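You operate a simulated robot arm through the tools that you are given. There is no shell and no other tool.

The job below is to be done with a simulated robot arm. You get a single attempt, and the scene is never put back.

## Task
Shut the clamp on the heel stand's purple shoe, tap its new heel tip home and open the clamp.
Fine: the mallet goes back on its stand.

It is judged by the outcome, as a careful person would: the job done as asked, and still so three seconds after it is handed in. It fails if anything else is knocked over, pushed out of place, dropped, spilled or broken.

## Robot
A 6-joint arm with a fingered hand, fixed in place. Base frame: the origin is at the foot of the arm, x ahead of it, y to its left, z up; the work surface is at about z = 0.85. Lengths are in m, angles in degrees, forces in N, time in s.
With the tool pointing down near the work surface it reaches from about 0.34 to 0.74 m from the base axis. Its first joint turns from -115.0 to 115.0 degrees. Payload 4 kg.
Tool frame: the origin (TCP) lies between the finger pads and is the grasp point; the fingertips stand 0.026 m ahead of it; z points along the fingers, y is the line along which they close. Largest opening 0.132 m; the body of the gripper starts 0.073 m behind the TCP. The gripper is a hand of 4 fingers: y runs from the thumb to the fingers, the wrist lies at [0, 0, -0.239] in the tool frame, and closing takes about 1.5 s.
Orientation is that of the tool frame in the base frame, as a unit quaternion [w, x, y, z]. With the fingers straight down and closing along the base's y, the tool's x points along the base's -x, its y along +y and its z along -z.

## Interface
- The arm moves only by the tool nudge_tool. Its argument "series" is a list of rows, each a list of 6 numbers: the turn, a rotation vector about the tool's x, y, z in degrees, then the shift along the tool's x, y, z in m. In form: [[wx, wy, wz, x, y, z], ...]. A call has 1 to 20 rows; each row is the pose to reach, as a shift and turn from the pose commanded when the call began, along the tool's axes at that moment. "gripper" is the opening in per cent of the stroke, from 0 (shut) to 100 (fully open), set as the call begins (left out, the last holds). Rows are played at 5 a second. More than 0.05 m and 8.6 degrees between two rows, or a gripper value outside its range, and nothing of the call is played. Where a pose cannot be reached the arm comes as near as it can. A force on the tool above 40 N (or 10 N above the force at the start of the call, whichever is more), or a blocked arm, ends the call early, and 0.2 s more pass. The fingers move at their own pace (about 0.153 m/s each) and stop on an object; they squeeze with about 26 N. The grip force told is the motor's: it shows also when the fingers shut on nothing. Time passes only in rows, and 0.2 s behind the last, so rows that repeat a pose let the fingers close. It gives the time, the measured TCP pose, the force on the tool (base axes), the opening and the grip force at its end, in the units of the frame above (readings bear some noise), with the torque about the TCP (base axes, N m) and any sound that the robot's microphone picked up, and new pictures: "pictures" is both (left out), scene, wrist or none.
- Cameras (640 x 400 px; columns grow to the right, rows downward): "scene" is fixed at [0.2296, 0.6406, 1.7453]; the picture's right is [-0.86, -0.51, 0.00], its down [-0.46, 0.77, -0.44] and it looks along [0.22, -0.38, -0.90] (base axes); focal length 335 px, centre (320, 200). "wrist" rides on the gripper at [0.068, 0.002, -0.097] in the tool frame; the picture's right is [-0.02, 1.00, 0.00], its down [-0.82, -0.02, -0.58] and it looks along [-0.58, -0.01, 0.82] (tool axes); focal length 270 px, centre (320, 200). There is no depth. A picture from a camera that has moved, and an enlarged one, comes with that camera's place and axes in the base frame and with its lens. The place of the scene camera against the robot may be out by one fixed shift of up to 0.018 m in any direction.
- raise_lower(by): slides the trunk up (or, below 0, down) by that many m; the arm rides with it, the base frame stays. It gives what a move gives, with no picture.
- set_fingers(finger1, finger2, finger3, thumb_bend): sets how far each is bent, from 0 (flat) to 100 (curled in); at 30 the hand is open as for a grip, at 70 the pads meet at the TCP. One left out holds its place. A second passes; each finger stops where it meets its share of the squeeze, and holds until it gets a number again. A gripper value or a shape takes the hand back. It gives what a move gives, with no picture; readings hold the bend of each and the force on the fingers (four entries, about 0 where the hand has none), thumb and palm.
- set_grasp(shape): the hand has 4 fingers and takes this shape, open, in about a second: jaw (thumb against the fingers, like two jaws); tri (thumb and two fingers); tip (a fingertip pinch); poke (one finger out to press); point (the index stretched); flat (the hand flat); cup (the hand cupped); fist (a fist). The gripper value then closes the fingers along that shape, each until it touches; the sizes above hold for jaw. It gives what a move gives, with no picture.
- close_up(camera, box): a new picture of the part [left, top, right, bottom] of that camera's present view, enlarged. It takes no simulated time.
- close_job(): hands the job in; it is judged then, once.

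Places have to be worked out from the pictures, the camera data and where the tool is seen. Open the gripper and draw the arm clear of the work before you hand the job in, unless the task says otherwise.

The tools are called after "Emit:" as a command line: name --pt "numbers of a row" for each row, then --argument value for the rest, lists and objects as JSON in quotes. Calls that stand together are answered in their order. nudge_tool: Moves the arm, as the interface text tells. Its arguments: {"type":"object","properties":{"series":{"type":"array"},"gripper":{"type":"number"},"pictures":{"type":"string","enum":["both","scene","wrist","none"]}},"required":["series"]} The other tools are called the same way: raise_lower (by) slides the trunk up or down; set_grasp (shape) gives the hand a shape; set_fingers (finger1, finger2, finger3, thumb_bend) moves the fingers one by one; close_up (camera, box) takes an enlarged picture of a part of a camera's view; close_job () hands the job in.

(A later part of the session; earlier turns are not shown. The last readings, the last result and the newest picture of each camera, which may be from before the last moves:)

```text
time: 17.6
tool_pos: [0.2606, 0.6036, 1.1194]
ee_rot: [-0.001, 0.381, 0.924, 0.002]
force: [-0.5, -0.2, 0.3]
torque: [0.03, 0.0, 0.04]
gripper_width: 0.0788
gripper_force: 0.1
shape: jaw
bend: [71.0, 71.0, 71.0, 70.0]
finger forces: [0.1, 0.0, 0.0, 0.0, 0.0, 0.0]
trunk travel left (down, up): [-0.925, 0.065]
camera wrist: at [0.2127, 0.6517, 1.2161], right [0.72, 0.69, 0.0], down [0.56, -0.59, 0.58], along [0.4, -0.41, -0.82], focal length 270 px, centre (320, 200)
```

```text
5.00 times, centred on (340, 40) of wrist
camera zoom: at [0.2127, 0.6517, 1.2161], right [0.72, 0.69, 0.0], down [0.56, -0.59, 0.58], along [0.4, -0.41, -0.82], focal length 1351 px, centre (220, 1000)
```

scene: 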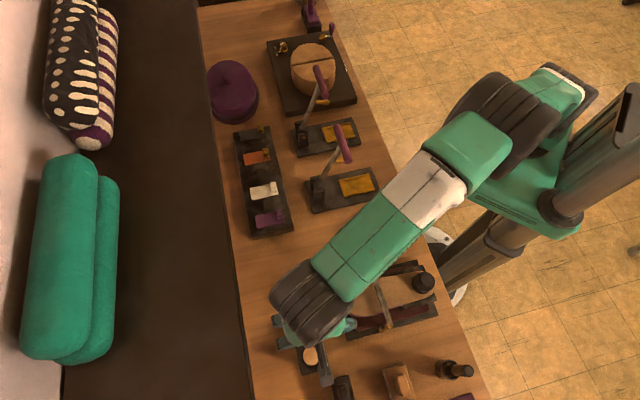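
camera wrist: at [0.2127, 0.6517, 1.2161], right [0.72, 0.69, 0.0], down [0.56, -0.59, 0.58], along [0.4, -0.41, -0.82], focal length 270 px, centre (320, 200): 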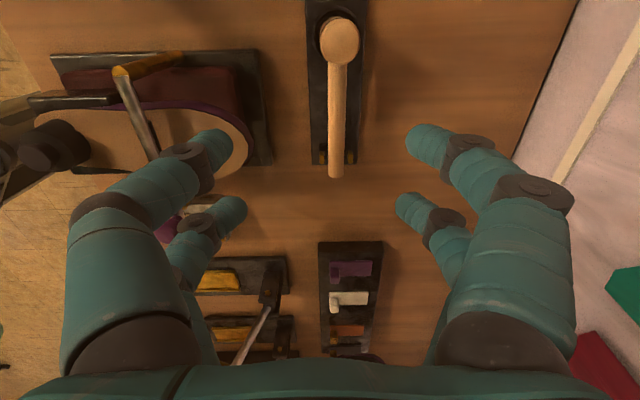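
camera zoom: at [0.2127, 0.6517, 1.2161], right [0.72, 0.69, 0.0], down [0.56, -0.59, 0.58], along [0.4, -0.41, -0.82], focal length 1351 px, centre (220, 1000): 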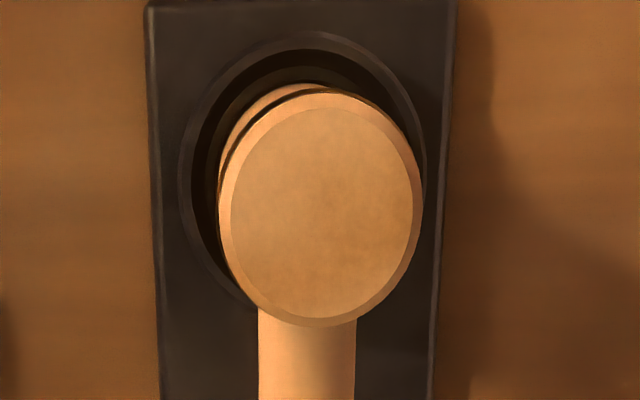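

The handle axis works out at z ≈ 0.895 and the head (diameter ≈0.037) spans about 0.86–0.93 upright in its cup. I will grip the head's upper part so that a blow goes straight through the hand; first I line up above it.

Emit:
nudge_tool --pt "0 0 0 0.013 0.007 0.02" --pt "0 0 0 0.027 0.014 0.045" --pt "0 0 0 0.04 0.0205 0.07" --pt "0 0 0 0.04 0.0205 0.07"

Emit:
close_up --camera "wrist" --box '[190, 40, 450, 240]'

```text
time: 18.6
tool_pos: [0.245, 0.6465, 1.048]
ee_rot: [0.0, 0.382, 0.924, 0.002]
force: [-0.1, -0.5, 0.7]
torque: [0.0, -0.04, 0.0]
gripper_width: 0.0788
gripper_force: 0.1
shape: jaw
bend: [71.0, 71.0, 71.0, 70.0]
finger forces: [0.0, 0.0, 0.0, 0.1, 0.0, 0.0]
trunk travel left (down, up): [-0.925, 0.065]
camera wrist: at [0.1973, 0.696, 1.146], right [0.72, 0.69, 0.0], down [0.56, -0.59, 0.58], along [0.4, -0.41, -0.82], focal length 270 px, centre (320, 200)
```

scene: 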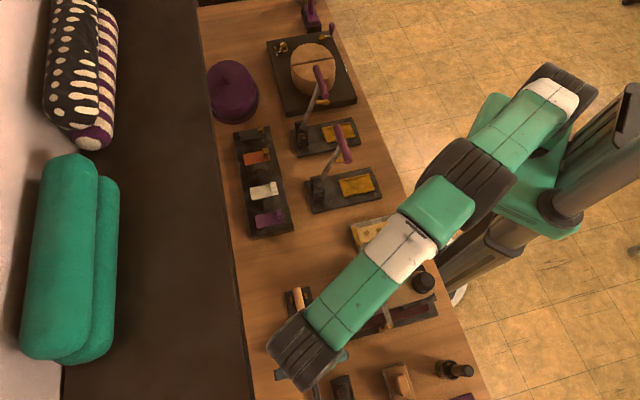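
wrist: 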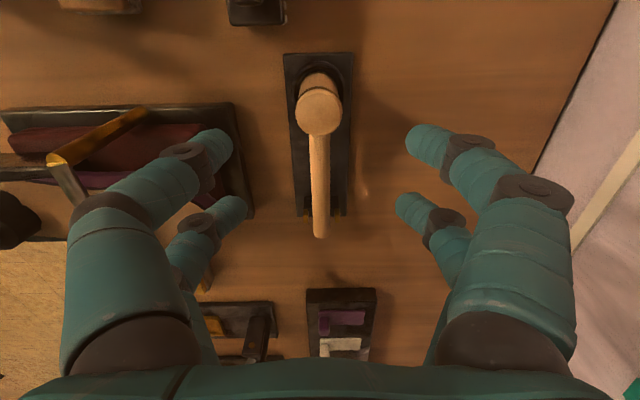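

```text
2.00 times, centred on (320, 140) of wrist
camera zoom: at [0.1973, 0.696, 1.146], right [0.72, 0.69, 0.0], down [0.56, -0.59, 0.58], along [0.4, -0.41, -0.82], focal length 541 px, centre (320, 320)
```

zoom: 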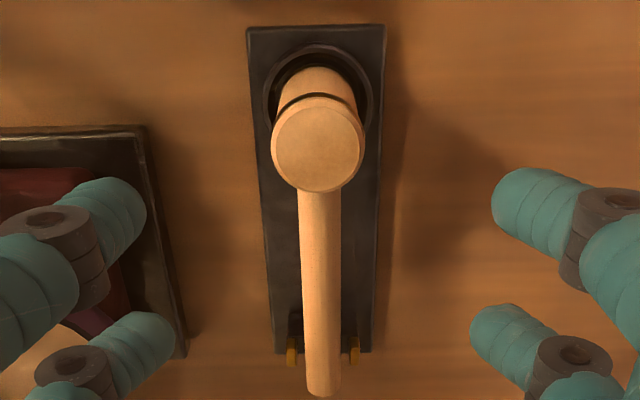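

The head is centred under the TCP within 2 mm. I descend so the pads straddle the upper half of the head.

Emit:
nudge_tool --pt "0 0 0 -0.0025 0 0.03" --pt "0 0 0 -0.0025 0 0.06" --pt "0 0 0 -0.0025 0 0.09" --pt "0 0 0 -0.0025 0 0.115" --pt "0 0 0 -0.0025 0 0.128" --pt "0 0 0 -0.0025 0 0.128"

Emit:
close_up --camera "wrist" --box '[160, 60, 480, 260]'

```text
time: 20.0
tool_pos: [0.2475, 0.6456, 0.9191]
ee_rot: [-0.001, 0.381, 0.925, 0.002]
force: [0.1, -0.5, 1.0]
torque: [-0.02, 0.03, 0.01]
gripper_width: 0.0789
gripper_force: 0.0
shape: jaw
bend: [71.0, 71.0, 71.0, 70.0]
finger forces: [0.0, 0.0, 0.0, 0.1, 0.0, 0.0]
trunk travel left (down, up): [-0.925, 0.065]
camera wrist: at [0.1995, 0.6941, 1.0173], right [0.72, 0.69, 0.0], down [0.56, -0.59, 0.58], along [0.4, -0.41, -0.82], focal length 270 px, centre (320, 200)
```

scene: 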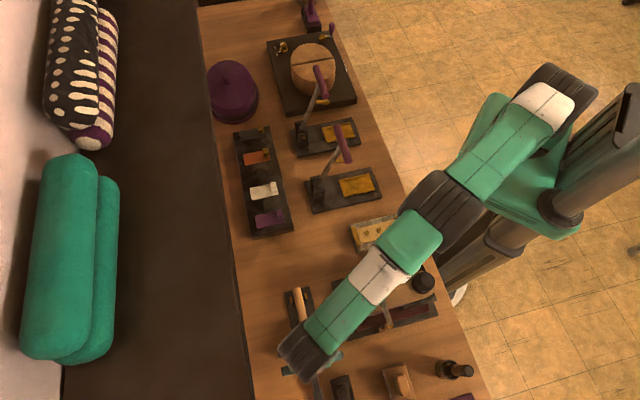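
wrist: 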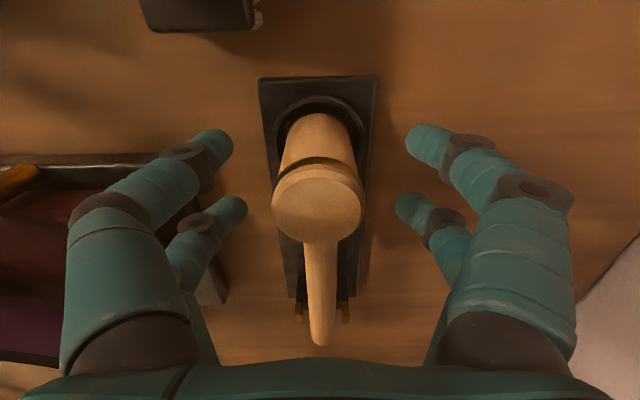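

```text
2.00 times, centred on (320, 160) of wrist
camera zoom: at [0.1995, 0.6941, 1.0173], right [0.72, 0.69, 0.0], down [0.56, -0.59, 0.58], along [0.4, -0.41, -0.82], focal length 541 px, centre (320, 280)
```

zoom: 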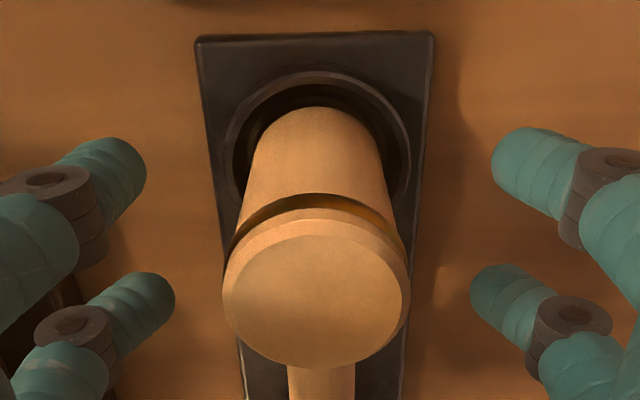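

The head stands between the four digit tips as planned. I close the fingers on it.

Emit:
nudge_tool --pt "0 0 0 0 0 0" --pt "0 0 0 0 0 0" --pt "0 0 0 0 0 0" --pt "0 0 0 0 0 0" --pt "0 0 0 0 0 0" --pt "0 0 0 0 0 0" --gripper 0

Emit:
close_up --camera "wrist" --box '[160, 60, 480, 260]'

```text
time: 21.4
tool_pos: [0.247, 0.6438, 0.9203]
ee_rot: [0.0, 0.38, 0.925, 0.002]
force: [-0.6, 0.7, -0.6]
torque: [-0.15, -0.13, -0.01]
gripper_width: 0.0167
gripper_force: 26.3
shape: jaw
bend: [73.0, 72.0, 72.0, 70.0]
finger forces: [18.7, 23.5, 23.6, 0.1, 18.1, 0.0]
trunk travel left (down, up): [-0.925, 0.065]
camera wrist: at [0.1994, 0.6943, 1.0175], right [0.72, 0.69, 0.0], down [0.56, -0.59, 0.58], along [0.4, -0.41, -0.82], focal length 270 px, centre (320, 200)
```

scene: 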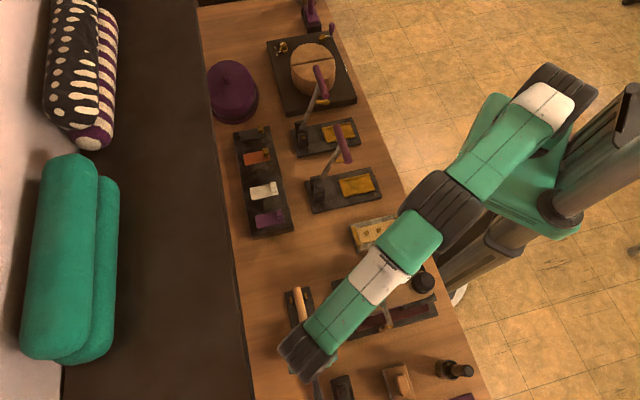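
wrist: 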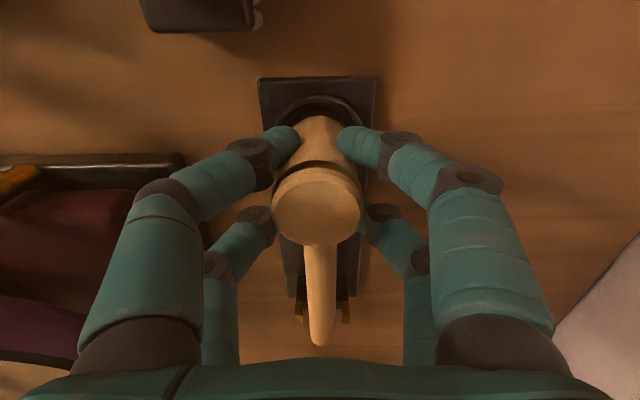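

```text
2.00 times, centred on (320, 160) of wrist
camera zoom: at [0.1994, 0.6943, 1.0175], right [0.72, 0.69, 0.0], down [0.56, -0.59, 0.58], along [0.4, -0.41, -0.82], focal length 541 px, centre (320, 280)
```

zoom: 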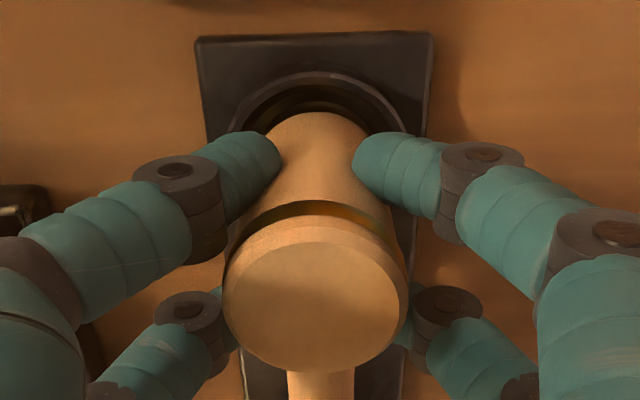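

All four digits hold the head (18–24 N each). I lift it straight up out of the cup and check that it comes along level.

Emit:
nudge_tool --pt "0 0 0 0 0 -0.015" --pt "0 0 0 0 0 -0.04" --pt "0 0 0 0 0 -0.075" --pt "0 0 0 0 0 -0.115" --pt "0 0 0 0 0 -0.15" --pt "0 0 0 0 0 -0.15"

Emit:
close_up --camera "wrist" --box '[160, 60, 480, 260]'

```text
time: 22.8
tool_pos: [0.2478, 0.6424, 1.0702]
ee_rot: [0.0, 0.381, 0.925, 0.002]
force: [0.3, -0.3, -1.0]
torque: [0.0, 0.0, 0.0]
gripper_width: 0.0163
gripper_force: 25.9
shape: jaw
bend: [73.0, 72.0, 72.0, 70.0]
finger forces: [19.5, 20.2, 21.1, 0.1, 18.4, 0.0]
trunk travel left (down, up): [-0.925, 0.065]
camera wrist: at [0.2005, 0.6925, 1.168], right [0.72, 0.69, 0.0], down [0.56, -0.59, 0.58], along [0.4, -0.41, -0.82], focal length 270 px, centre (320, 200)
```

scene: 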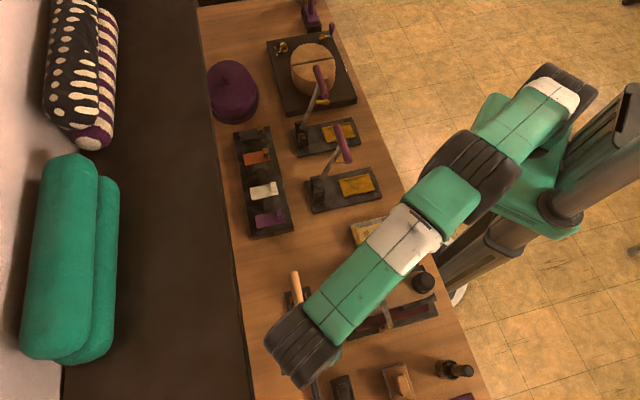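
wrist: 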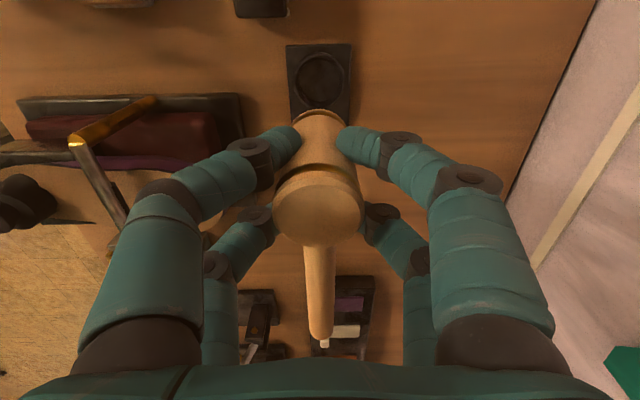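

```text
2.00 times, centred on (320, 160) of wrist
camera zoom: at [0.2005, 0.6925, 1.168], right [0.72, 0.69, 0.0], down [0.56, -0.59, 0.58], along [0.4, -0.41, -0.82], focal length 541 px, centre (320, 280)
```

zoom: 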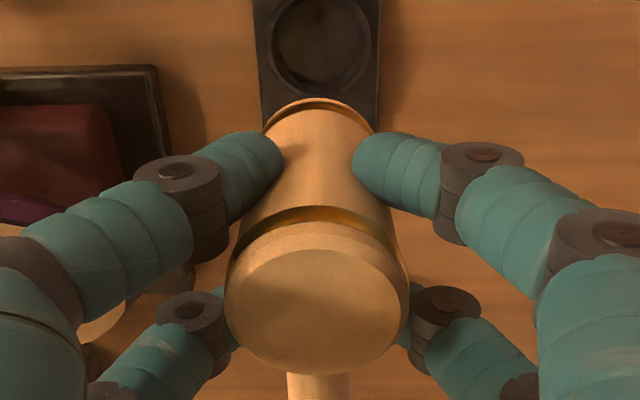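

The mallet hangs level in the hand, its lower face about 0.060 below the TCP. Four views agree on the heel tip's top at ≈(0.099, 0.382, 0.978); I carry the mallet over there, high enough to clear the clamp's knob.

Emit:
nudge_tool --pt "0 0 0 0 0 -0.03" --pt "0 0 0 -0.008 -0.03 -0.05" --pt "0 0 0 -0.018 -0.067 -0.055" --pt "0 0 0 -0.028 -0.104 -0.055" --pt "0 0 0 -0.038 -0.141 -0.055" --pt "0 0 0 -0.048 -0.178 -0.055" --pt "0 0 0 -0.058 -0.216 -0.055" --pt "0 0 0 -0.068 -0.253 -0.055" --pt "0 0 0 -0.078 -0.29 -0.05" --pt "0 0 0 -0.078 -0.29 -0.04" --pt "0 0 0 -0.078 -0.29 -0.04"

Emit:
close_up --camera "wrist" --box '[160, 0, 480, 200]'

Emit:
close_up --camera "scene" --box '[320, 220, 480, 350]'

```text
time: 25.2
tool_pos: [0.0987, 0.3813, 1.1092]
ee_rot: [0.0, 0.38, 0.925, 0.002]
force: [0.0, 0.0, -2.7]
torque: [0.07, 0.0, -0.01]
gripper_width: 0.0158
gripper_force: 26.0
shape: jaw
bend: [73.0, 72.0, 72.0, 71.0]
finger forces: [20.1, 19.6, 20.6, 0.0, 17.7, 0.0]
trunk travel left (down, up): [-0.925, 0.065]
camera wrist: at [0.0512, 0.4311, 1.2072], right [0.72, 0.69, 0.0], down [0.56, -0.59, 0.58], along [0.4, -0.41, -0.82], focal length 270 px, centre (320, 200)
```

scene: 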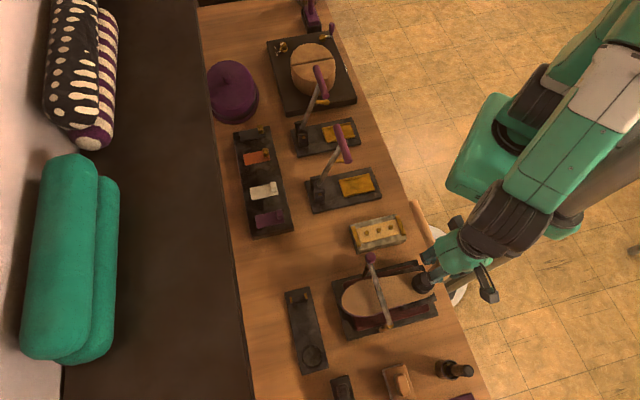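
wrist: 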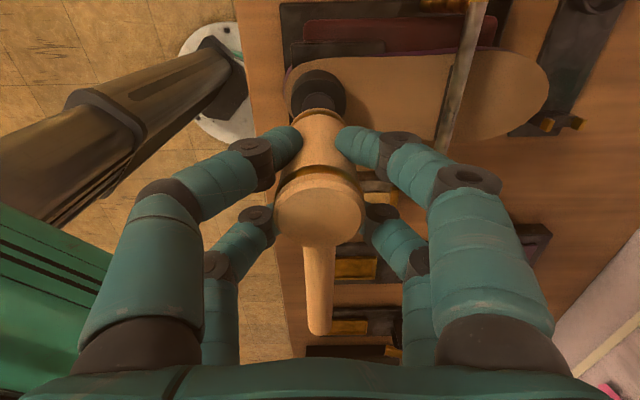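

```text
2.00 times, centred on (320, 100) of wrist
camera zoom: at [0.0512, 0.4311, 1.2072], right [0.72, 0.69, 0.0], down [0.56, -0.59, 0.58], along [0.4, -0.41, -0.82], focal length 541 px, centre (320, 400)
```

zoom: 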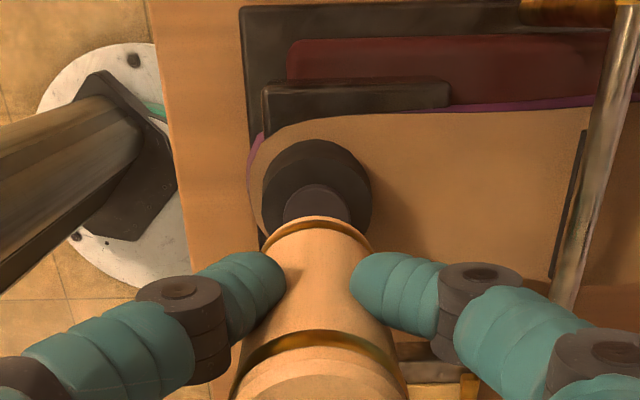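

```text
3.08 times, centred on (400, 285) of scene
camera zoom: at [0.2296, 0.6406, 1.7453], right [-0.86, -0.51, 0.0], down [-0.46, 0.77, -0.44], along [0.22, -0.38, -0.9], focal length 1031 px, centre (74, -62)
```

zoom: 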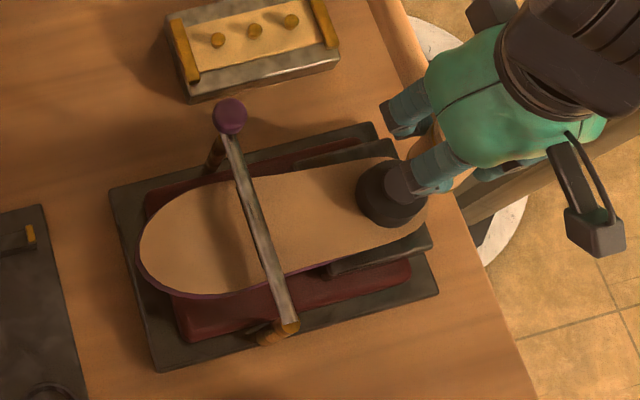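

The head is over the heel with the tip about 3 mm off centre; I correct that and lower gently to find the contact height.

Emit:
nudge_tool --pt "0 0 0 0.004 -0.003 0.025" --pt "0 0 0 0.004 -0.003 0.045" --pt "0 0 0 0.004 -0.003 0.055" --pt "0 0 0 0.004 -0.003 0.06" --pt "0 0 0 0.004 -0.003 0.065" --pt "0 0 0 0.004 -0.003 0.07"

Emit:
close_up --camera "wrist" --box '[160, 0, 480, 200]'

Emit:
close_up --camera "scene" --box '[360, 220, 480, 320]'

```text
time: 26.7
tool_pos: [0.0926, 0.3849, 1.0429]
ee_rot: [-0.002, 0.38, 0.925, 0.007]
force: [-2.7, -5.1, 24.4]
torque: [-0.41, -0.15, -0.04]
gripper_width: 0.017
gripper_force: 25.9
shape: jaw
bend: [73.0, 72.0, 73.0, 71.0]
finger forces: [20.2, 29.5, 33.7, 0.0, 20.3, 0.0]
trunk travel left (down, up): [-0.925, 0.065]
stopped in row 6: the force on the tool passed its limit at 41 N (the readings are from after the stop); the commanded pose is now the measured one
camera wrist: at [0.0455, 0.4333, 1.1415], right [0.72, 0.69, 0.01], down [0.56, -0.6, 0.57], along [0.4, -0.4, -0.82], focal length 270 px, centre (320, 200)
```

scene: 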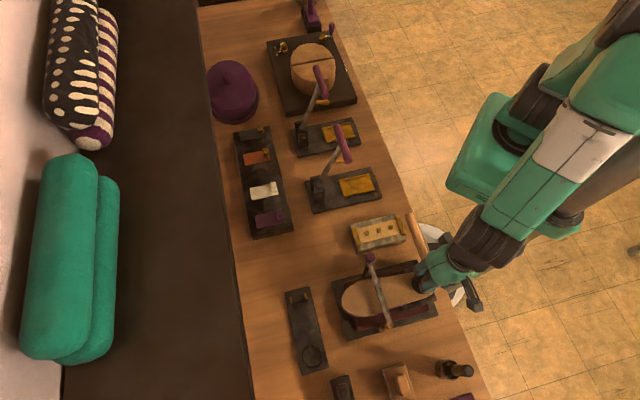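
wrist: 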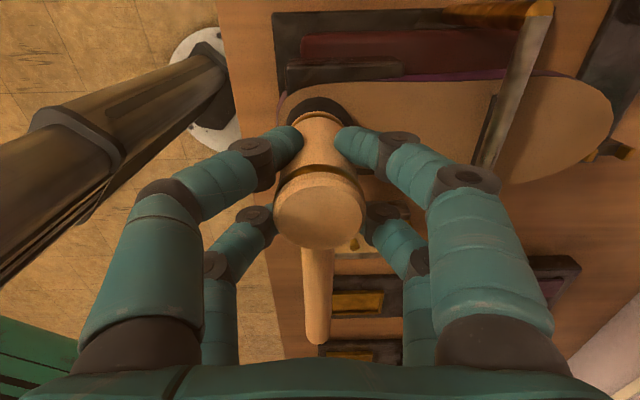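

```text
2.00 times, centred on (320, 100) of wrist
camera zoom: at [0.0455, 0.4333, 1.1415], right [0.72, 0.69, 0.01], down [0.56, -0.6, 0.57], along [0.4, -0.4, -0.82], focal length 541 px, centre (320, 400)
```

zoom: 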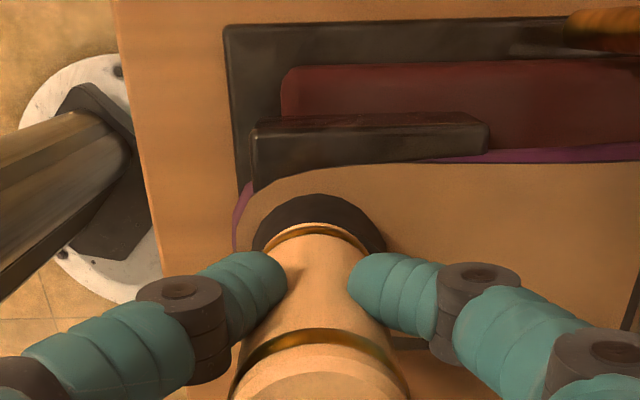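

```text
4.00 times, centred on (420, 270) of scene
camera zoom: at [0.2296, 0.6406, 1.7453], right [-0.86, -0.51, 0.0], down [-0.46, 0.77, -0.44], along [0.22, -0.38, -0.9], focal length 1341 px, centre (-80, -80)
```

zoom: 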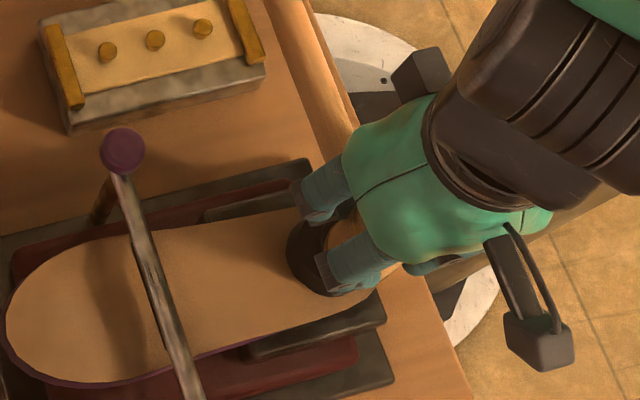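

Contact came at TCP z ≈ 1.043 with about 41 N of pressing. I rise a little to see whether the tip has moved and whether the mallet is still straight in the hand.

Emit:
nudge_tool --pt "0 0 0 0 0 -0.02" --pt "0 0 0 0 0 -0.05" --pt "0 0 0 0 0 -0.06" --pt "0 0 0 0 0 -0.06"

Emit:
close_up --camera "wrist" --box '[240, 20, 400, 120]'

Emit:
close_up --camera "wrist" --box '[160, 60, 480, 260]'

```text
time: 27.7
tool_pos: [0.0936, 0.3851, 1.1015]
ee_rot: [-0.001, 0.38, 0.925, 0.005]
force: [-0.7, 0.9, -2.7]
torque: [0.02, 0.03, -0.04]
gripper_width: 0.0162
gripper_force: 26.4
shape: jaw
bend: [73.0, 72.0, 72.0, 71.0]
finger forces: [21.6, 20.8, 20.9, 0.0, 17.6, 0.0]
trunk travel left (down, up): [-0.925, 0.065]
camera wrist: at [0.0458, 0.4345, 1.1996], right [0.72, 0.69, 0.01], down [0.56, -0.6, 0.57], along [0.4, -0.41, -0.82], focal length 270 px, centre (320, 200)
```

scene: 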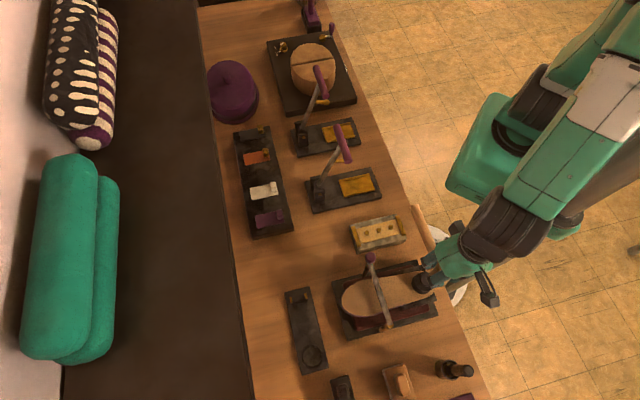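
wrist: 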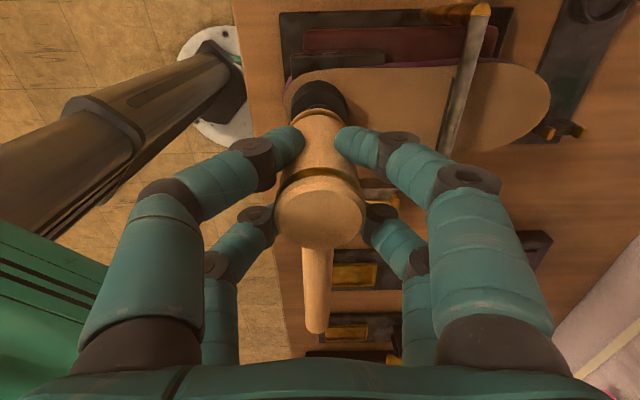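

```text
4.00 times, centred on (320, 70) of wrist
camera zoom: at [0.0458, 0.4345, 1.1996], right [0.72, 0.69, 0.01], down [0.56, -0.6, 0.57], along [0.4, -0.41, -0.82], focal length 1081 px, centre (320, 720)
```

zoom: 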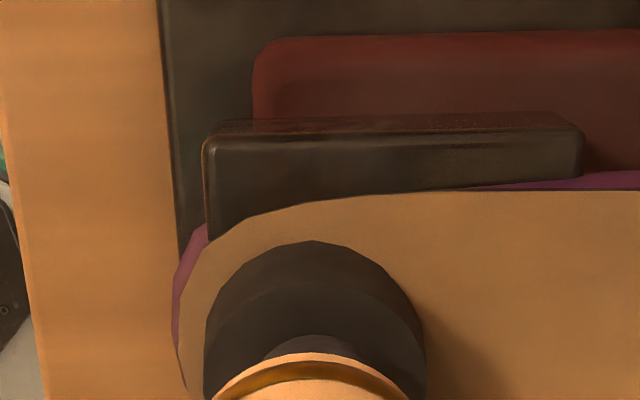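

```text
2.00 times, centred on (320, 160) of wrist
camera zoom: at [0.0458, 0.4345, 1.1996], right [0.72, 0.69, 0.01], down [0.56, -0.6, 0.57], along [0.4, -0.41, -0.82], focal length 541 px, centre (320, 280)
```

zoom: 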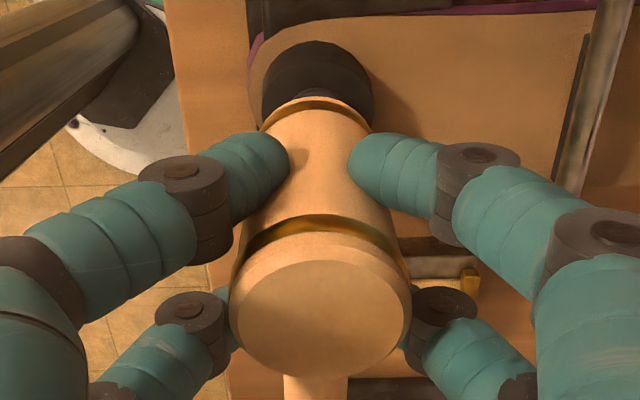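

The mallet stays straight in the hand but hides the tip. I shift 3 cm along the handle so the tip comes into view.

Emit:
nudge_tool --pt "0 0 0 -0.015 0 0" --pt "0 0 0 -0.03 0 0" --pt "0 0 0 -0.03 0 0" --pictures "wrist"

Emit:
close_up --camera "wrist" --box '[240, 10, 400, 110]'

```text
time: 28.5
tool_pos: [0.1158, 0.3646, 1.1005]
ee_rot: [-0.001, 0.38, 0.925, 0.006]
force: [0.0, 0.0, -2.8]
torque: [0.03, 0.01, -0.01]
gripper_width: 0.016
gripper_force: 25.9
shape: jaw
bend: [73.0, 72.0, 72.0, 71.0]
finger forces: [21.6, 20.8, 20.9, 0.0, 17.8, 0.0]
trunk travel left (down, up): [-0.925, 0.065]
camera wrist: at [0.0669, 0.413, 1.1992], right [0.72, 0.69, 0.01], down [0.56, -0.6, 0.57], along [0.4, -0.41, -0.82], focal length 270 px, centre (320, 200)
```

wrist: 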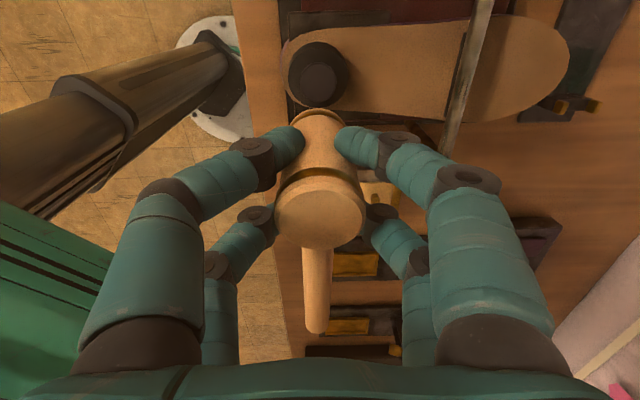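

```text
4.00 times, centred on (320, 60) of wrist
camera zoom: at [0.0669, 0.413, 1.1992], right [0.72, 0.69, 0.01], down [0.56, -0.6, 0.57], along [0.4, -0.41, -0.82], focal length 1081 px, centre (320, 760)
```

zoom: 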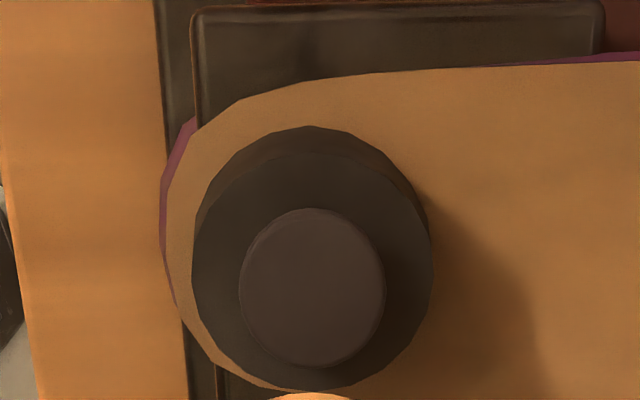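

The tip now shows clearly standing proud of the heel, about 1–1.5 cm, centred at ≈(0.098, 0.381). Pressing alone may not seat it, so I go back over it and strike a brisk tap.

Emit:
nudge_tool --pt "0 0 0 0.026 0 0" --pt "0 0 0 0.026 0 0" --pt "0 0 0 0.026 0 0.03" --pt "0 0 0 0.026 0 0.075" --pictures "wrist"

```text
time: 29.5
tool_pos: [0.0958, 0.3864, 1.0376]
ee_rot: [-0.004, 0.381, 0.924, 0.012]
force: [-3.7, -4.7, 28.1]
torque: [-0.46, -0.09, -0.09]
gripper_width: 0.018
gripper_force: 26.2
shape: jaw
bend: [73.0, 74.0, 74.0, 71.0]
finger forces: [22.6, 34.1, 33.9, 0.0, 21.5, 0.1]
trunk travel left (down, up): [-0.925, 0.065]
stopped in row 4: the force on the tool passed its limit at 74 N (the readings are from after the stop); the commanded pose is now the measured one
camera wrist: at [0.0475, 0.433, 1.1365], right [0.72, 0.69, 0.02], down [0.56, -0.6, 0.56], along [0.4, -0.4, -0.83], focal length 270 px, centre (320, 200)
```

wrist: 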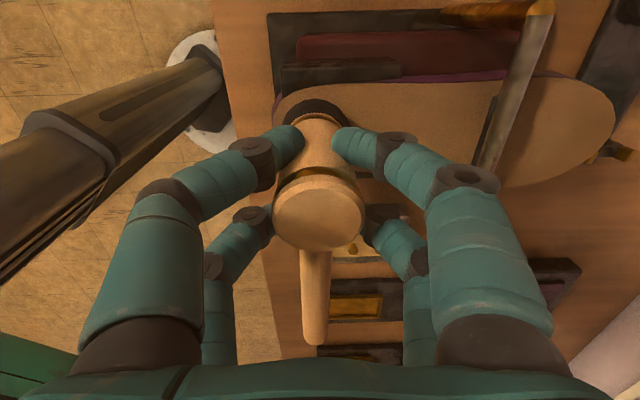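

The blow peaked at 74 N and the stop is now about 5 mm lower, with the mallet unchanged in the hand. I lift, straighten the small tilt that built up, and look at the tip again.

Emit:
nudge_tool --pt "0.5 -0.45 0 0 0 -0.02" --pt "1.09 -0.95 0 -0.01 0 -0.05" --pt "1.09 -0.95 0 -0.03 0 -0.065" --pt "1.09 -0.95 0 -0.03 0 -0.065" --pictures "wrist"

Emit:
close_up --camera "wrist" --box '[240, 10, 400, 110]'

```text
time: 30.5
tool_pos: [0.1154, 0.3641, 1.1006]
ee_rot: [0.001, 0.381, 0.925, -0.001]
force: [-1.2, -1.1, -1.5]
torque: [0.03, -0.02, 0.03]
gripper_width: 0.016
gripper_force: 25.7
shape: jaw
bend: [73.0, 72.0, 73.0, 71.0]
finger forces: [27.2, 27.1, 22.5, 0.0, 17.8, 0.0]
trunk travel left (down, up): [-0.925, 0.065]
camera wrist: at [0.0683, 0.414, 1.1972], right [0.72, 0.69, 0.0], down [0.56, -0.59, 0.58], along [0.4, -0.42, -0.81], focal length 270 px, centre (320, 200)
```

wrist: 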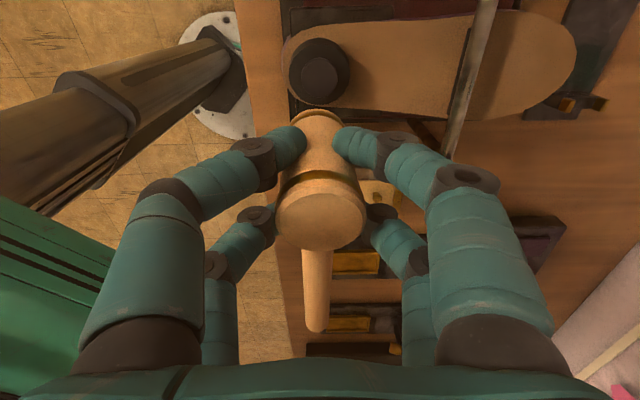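

```text
4.00 times, centred on (320, 60) of wrist
camera zoom: at [0.0683, 0.414, 1.1972], right [0.72, 0.69, 0.0], down [0.56, -0.59, 0.58], along [0.4, -0.42, -0.81], focal length 1081 px, centre (320, 760)
```

zoom: 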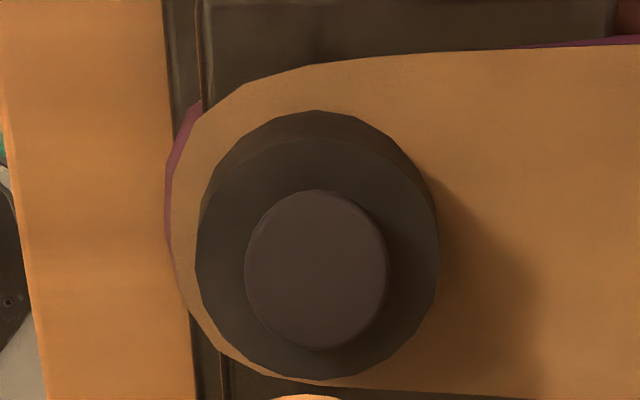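

The tip has sunk about 5 mm (its offset against the heel's rim shrank from 18 to 13 px). It still stands proud, so I tap again at the same spot.

Emit:
nudge_tool --pt "0 0 0 0.025 0 0" --pt "0 0 0 0.025 0 0" --pt "0 0 0 0.025 0 0.035" --pt "0 0 0 0.025 0 0.083" --pictures "wrist"

```text
time: 31.5
tool_pos: [0.0973, 0.3841, 1.0325]
ee_rot: [-0.001, 0.381, 0.925, 0.006]
force: [-4.6, -5.1, 35.9]
torque: [-0.54, -0.22, -0.08]
gripper_width: 0.0184
gripper_force: 27.0
shape: jaw
bend: [74.0, 74.0, 75.0, 72.0]
finger forces: [25.6, 40.8, 36.8, 0.0, 22.6, 0.0]
trunk travel left (down, up): [-0.925, 0.065]
stopped in row 4: the force on the tool passed its limit at 87 N (the readings are from after the stop); the commanded pose is now the measured one
camera wrist: at [0.0499, 0.4323, 1.1309], right [0.72, 0.69, 0.01], down [0.56, -0.6, 0.57], along [0.4, -0.41, -0.82], focal length 270 px, centre (320, 200)
```

wrist: 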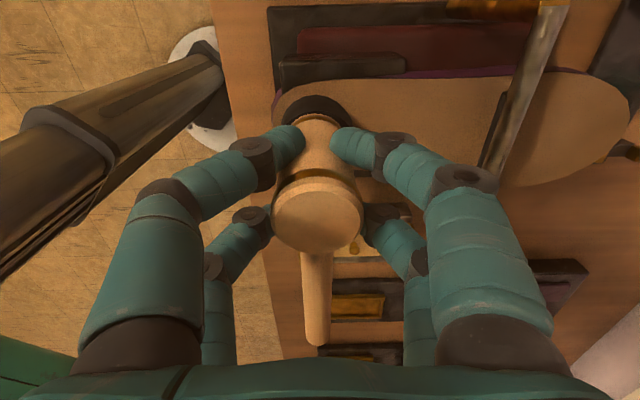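

Another 5 mm gained (TCP 1.0325, peak 87 N). I lift, straighten, and tap once more.

Emit:
nudge_tool --pt "0.3 -0.2 0 0 0 -0.03" --pt "0.59 -0.37 0 0 0 -0.065" --pt "0.59 -0.37 0 0 0 -0.065" --pt "0.59 -0.37 0 0 0 -0.03" --pt "0.59 -0.37 0 0 0 0.018" --pictures "wrist"

```text
time: 32.7
tool_pos: [0.0979, 0.3866, 1.0319]
ee_rot: [-0.002, 0.381, 0.924, 0.004]
force: [-3.1, -4.1, 32.3]
torque: [-0.44, -0.24, -0.13]
gripper_width: 0.0186
gripper_force: 26.6
shape: jaw
bend: [74.0, 74.0, 75.0, 72.0]
finger forces: [27.7, 40.8, 36.7, 0.1, 22.4, 0.1]
trunk travel left (down, up): [-0.925, 0.065]
stopped in row 5: the force on the tool passed its limit at 95 N (the readings are from after the stop); the commanded pose is now the measured one
camera wrist: at [0.0502, 0.4351, 1.1309], right [0.72, 0.69, 0.01], down [0.56, -0.6, 0.57], along [0.4, -0.41, -0.82], focal length 270 px, centre (320, 200)
```

wrist: 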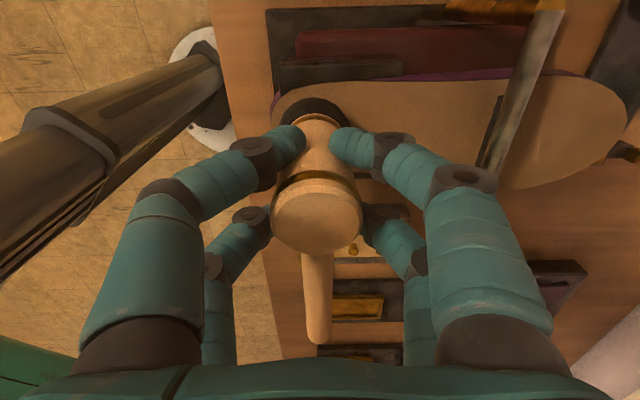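

This time the stop height hardly changed (1.0319), which suggests the tip has bottomed. I lift, straighten and look at it.

Emit:
nudge_tool --pt "0.2 -0.2 0 0 0 -0.02" --pt "0.34 -0.38 0 -0.01 0 -0.05" --pt "0.34 -0.38 0 -0.027 0 -0.069" --pt "0.34 -0.38 0 -0.027 0 -0.069" --pictures "wrist"

Emit:
close_up --camera "wrist" --box '[240, 10, 400, 110]'

Emit:
close_up --camera "wrist" --box '[160, 60, 480, 260]'

```text
time: 33.7
tool_pos: [0.1172, 0.3681, 1.0977]
ee_rot: [0.001, 0.381, 0.925, -0.003]
force: [0.2, 0.2, -2.2]
torque: [0.02, 0.05, 0.01]
gripper_width: 0.0158
gripper_force: 26.3
shape: jaw
bend: [73.0, 72.0, 73.0, 72.0]
finger forces: [30.9, 33.3, 27.4, 0.0, 19.1, 0.0]
trunk travel left (down, up): [-0.925, 0.065]
camera wrist: at [0.0694, 0.419, 1.1955], right [0.72, 0.69, 0.0], down [0.56, -0.59, 0.58], along [0.4, -0.42, -0.81], focal length 270 px, centre (320, 200)
```

wrist: 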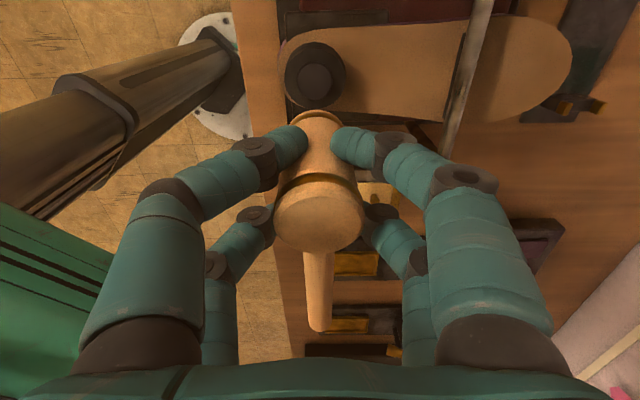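

```text
4.00 times, centred on (320, 60) of wrist
camera zoom: at [0.0694, 0.419, 1.1955], right [0.72, 0.69, 0.0], down [0.56, -0.59, 0.58], along [0.4, -0.42, -0.81], focal length 1081 px, centre (320, 760)
```

zoom: 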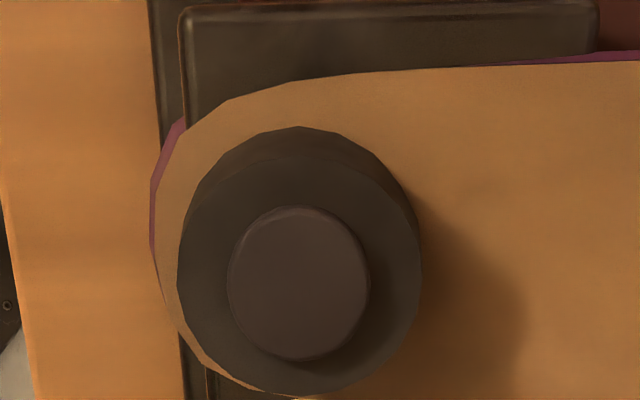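

```text
2.00 times, centred on (320, 160) of wrist
camera zoom: at [0.0694, 0.419, 1.1955], right [0.72, 0.69, 0.0], down [0.56, -0.59, 0.58], along [0.4, -0.42, -0.81], focal length 541 px, centre (320, 280)
```

zoom: 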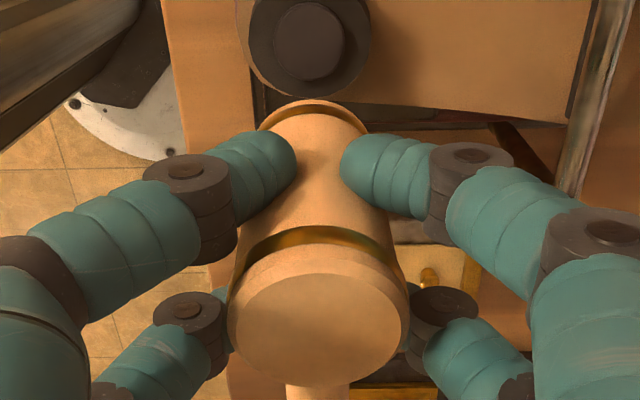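

The tip's offset is now 11 px (was 18), so it is much lower but I am not sure it is fully seated; the mallet has also drooped about 4° in the hand. I level it with a small turn and tap again to see whether it goes any further.

Emit:
nudge_tool --pt "0 -2 0 0.012 -0.001 0" --pt "0 -4 0 0.0226 -0.0023 0" --pt "0 -4 0 0.0226 -0.0023 0" --pt "0 -4 0 0.0226 -0.0023 0.035" --pt "0 -4 0 0.0226 -0.0023 0.084" --pictures "wrist"

```text
time: 34.9
tool_pos: [0.0993, 0.3821, 1.0324]
ee_rot: [0.032, 0.381, 0.924, -0.011]
force: [-2.4, -3.1, 32.4]
torque: [-0.3, -0.15, -0.06]
gripper_width: 0.0177
gripper_force: 25.7
shape: jaw
bend: [74.0, 73.0, 74.0, 72.0]
finger forces: [31.7, 43.3, 39.0, 0.1, 24.2, 0.1]
trunk travel left (down, up): [-0.925, 0.065]
stopped in row 5: the force on the tool passed its limit at 103 N (the readings are from after the stop); the commanded pose is now the measured one
camera wrist: at [0.0472, 0.4363, 1.1244], right [0.72, 0.69, 0.01], down [0.53, -0.56, 0.63], along [0.44, -0.45, -0.77], focal length 270 px, centre (320, 200)
```

wrist: 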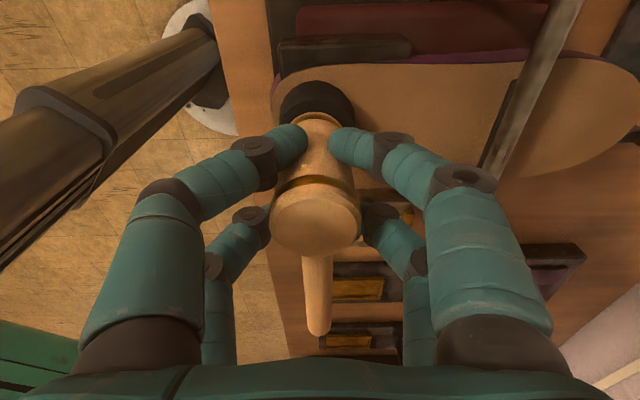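

The stop height did not change again (1.0324) while the blow peaked at 103 N: the tip appears to be on its seat. I lift and take one more comparison picture.

Emit:
nudge_tool --pt "0 0 0 -0.0014 0 -0.02" --pt "0 0 0 -0.0135 0 -0.05" --pt "0 0 0 -0.031 0 -0.065" --pt "0 0 0 -0.031 0 -0.065" --pictures "both"

Emit:
close_up --camera "wrist" --box '[240, 0, 400, 100]'

Emit:
close_up --camera "scene" --box '[340, 240, 460, 330]'

```text
time: 35.9
tool_pos: [0.1195, 0.3647, 1.0959]
ee_rot: [0.033, 0.381, 0.924, -0.014]
force: [0.5, -0.5, -2.7]
torque: [0.06, 0.05, 0.0]
gripper_width: 0.0158
gripper_force: 25.9
shape: jaw
bend: [73.0, 72.0, 73.0, 72.0]
finger forces: [33.1, 37.2, 31.7, 0.0, 20.6, 0.1]
trunk travel left (down, up): [-0.925, 0.065]
camera wrist: at [0.0663, 0.4193, 1.1884], right [0.72, 0.69, 0.0], down [0.53, -0.56, 0.63], along [0.44, -0.46, -0.77], focal length 270 px, centre (320, 200)
```

scene: 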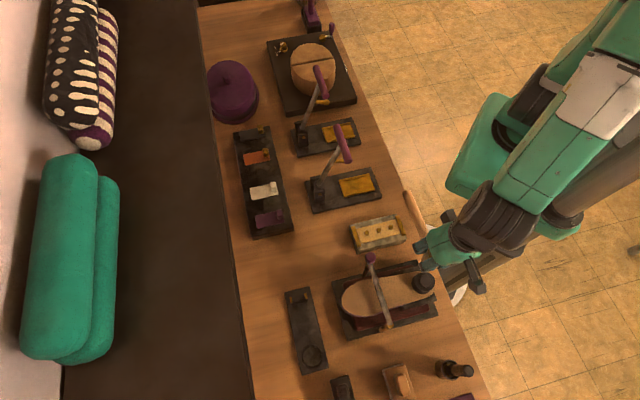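
wrist: 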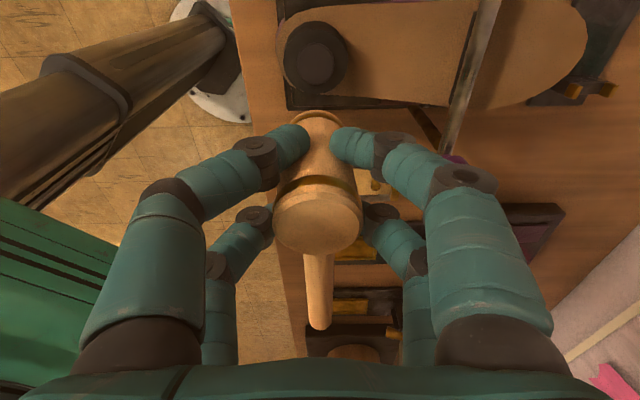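

```text
4.00 times, centred on (320, 50) of wrist
camera zoom: at [0.0663, 0.4193, 1.1884], right [0.72, 0.69, 0.0], down [0.53, -0.56, 0.63], along [0.44, -0.46, -0.77], focal length 1081 px, centre (320, 800)
```

zoom: 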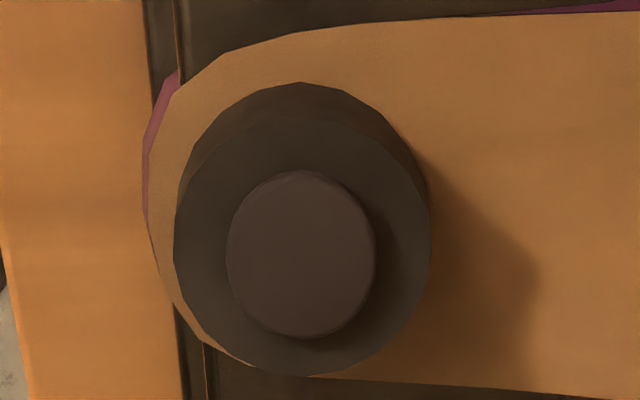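

```text
4.44 times, centred on (400, 285) of scene
camera zoom: at [0.2296, 0.6406, 1.7453], right [-0.86, -0.51, 0.0], down [-0.46, 0.77, -0.44], along [0.22, -0.38, -0.9], focal length 1490 px, centre (-36, -178)
```

zoom: 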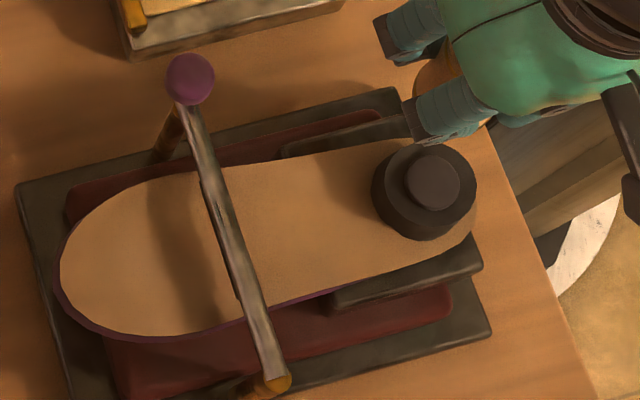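

The tip-to-heel size ratio is the same as before the last tap (0.584, down from 0.61), so the tip is seated. Now I carry the mallet back high over the clamp to its stand.

Emit:
nudge_tool --pt "0 0 0 -0.0021 0 -0.03" --pt "0 0 0 0.011 0.0359 -0.031" --pt "0 0 0 0.024 0.0719 -0.0319" --pt "0 0 0 0.0371 0.1078 -0.0329" --pt "0 0 0 0.0501 0.1438 -0.0339" --pt "0 0 0 0.0632 0.1797 -0.0348" --pt "0 0 0 0.0762 0.2156 -0.0358" --pt "0 0 0 0.0893 0.2516 -0.0367" --pt "0 0 0 0.1023 0.2875 -0.0377" --pt "0 0 0 0.1023 0.2875 -0.0377"

Emit:
close_up --camera "wrist" --box '[160, 0, 480, 200]'

Emit:
close_up --camera "wrist" --box '[200, 180, 440, 350]'

```text
time: 38.1
tool_pos: [0.2459, 0.6401, 1.1285]
ee_rot: [0.033, 0.381, 0.924, -0.014]
force: [0.6, 0.1, -1.4]
torque: [0.05, 0.04, -0.01]
gripper_width: 0.0154
gripper_force: 26.4
shape: jaw
bend: [73.0, 72.0, 73.0, 72.0]
finger forces: [31.2, 36.8, 32.0, 0.0, 21.3, 0.0]
trunk travel left (down, up): [-0.925, 0.065]
camera wrist: at [0.1937, 0.6949, 1.2197], right [0.72, 0.69, 0.0], down [0.53, -0.56, 0.63], along [0.44, -0.46, -0.77], focal length 270 px, centre (320, 200)
```

scene: 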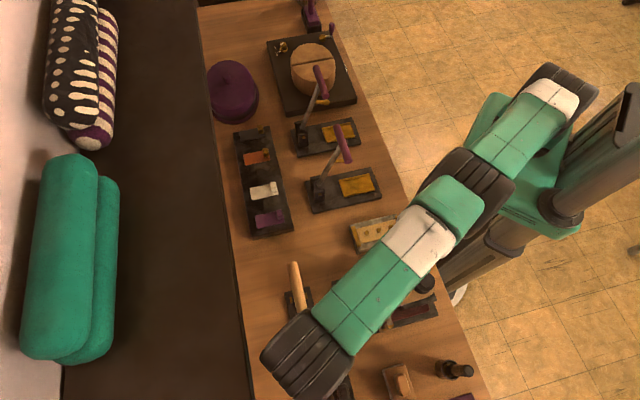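
wrist: 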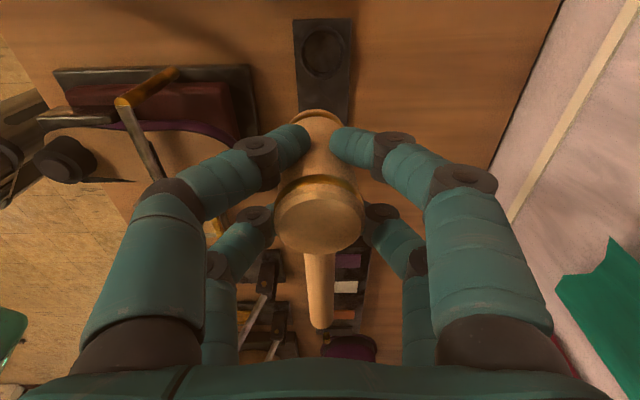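

```text
2.00 times, centred on (320, 100) of wrist
camera zoom: at [0.1937, 0.6949, 1.2197], right [0.72, 0.69, 0.0], down [0.53, -0.56, 0.63], along [0.44, -0.46, -0.77], focal length 541 px, centre (320, 400)
```

zoom: 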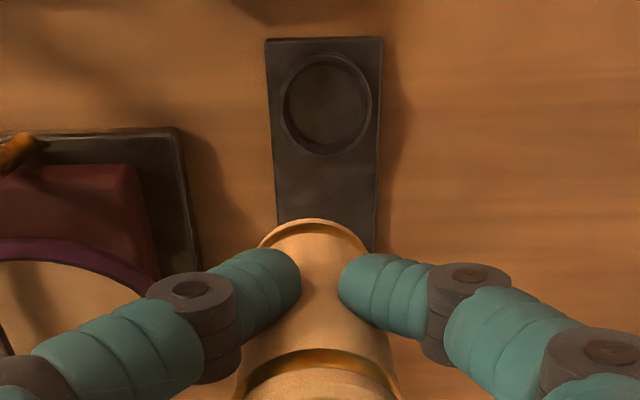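

```text
2.35 times, centred on (320, 265) of wrist
camera zoom: at [0.1937, 0.6949, 1.2197], right [0.72, 0.69, 0.0], down [0.53, -0.56, 0.63], along [0.44, -0.46, -0.77], focal length 636 px, centre (320, 47)
```

zoom: 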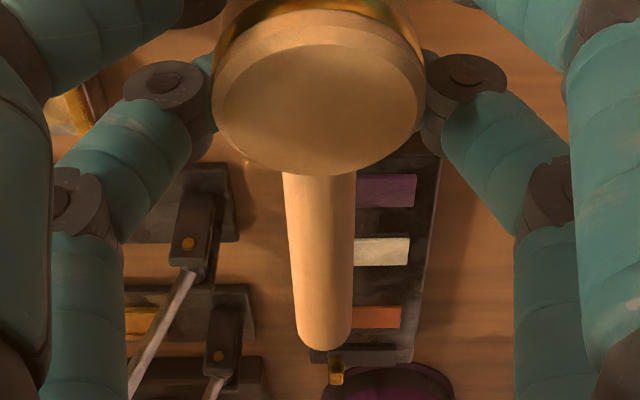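

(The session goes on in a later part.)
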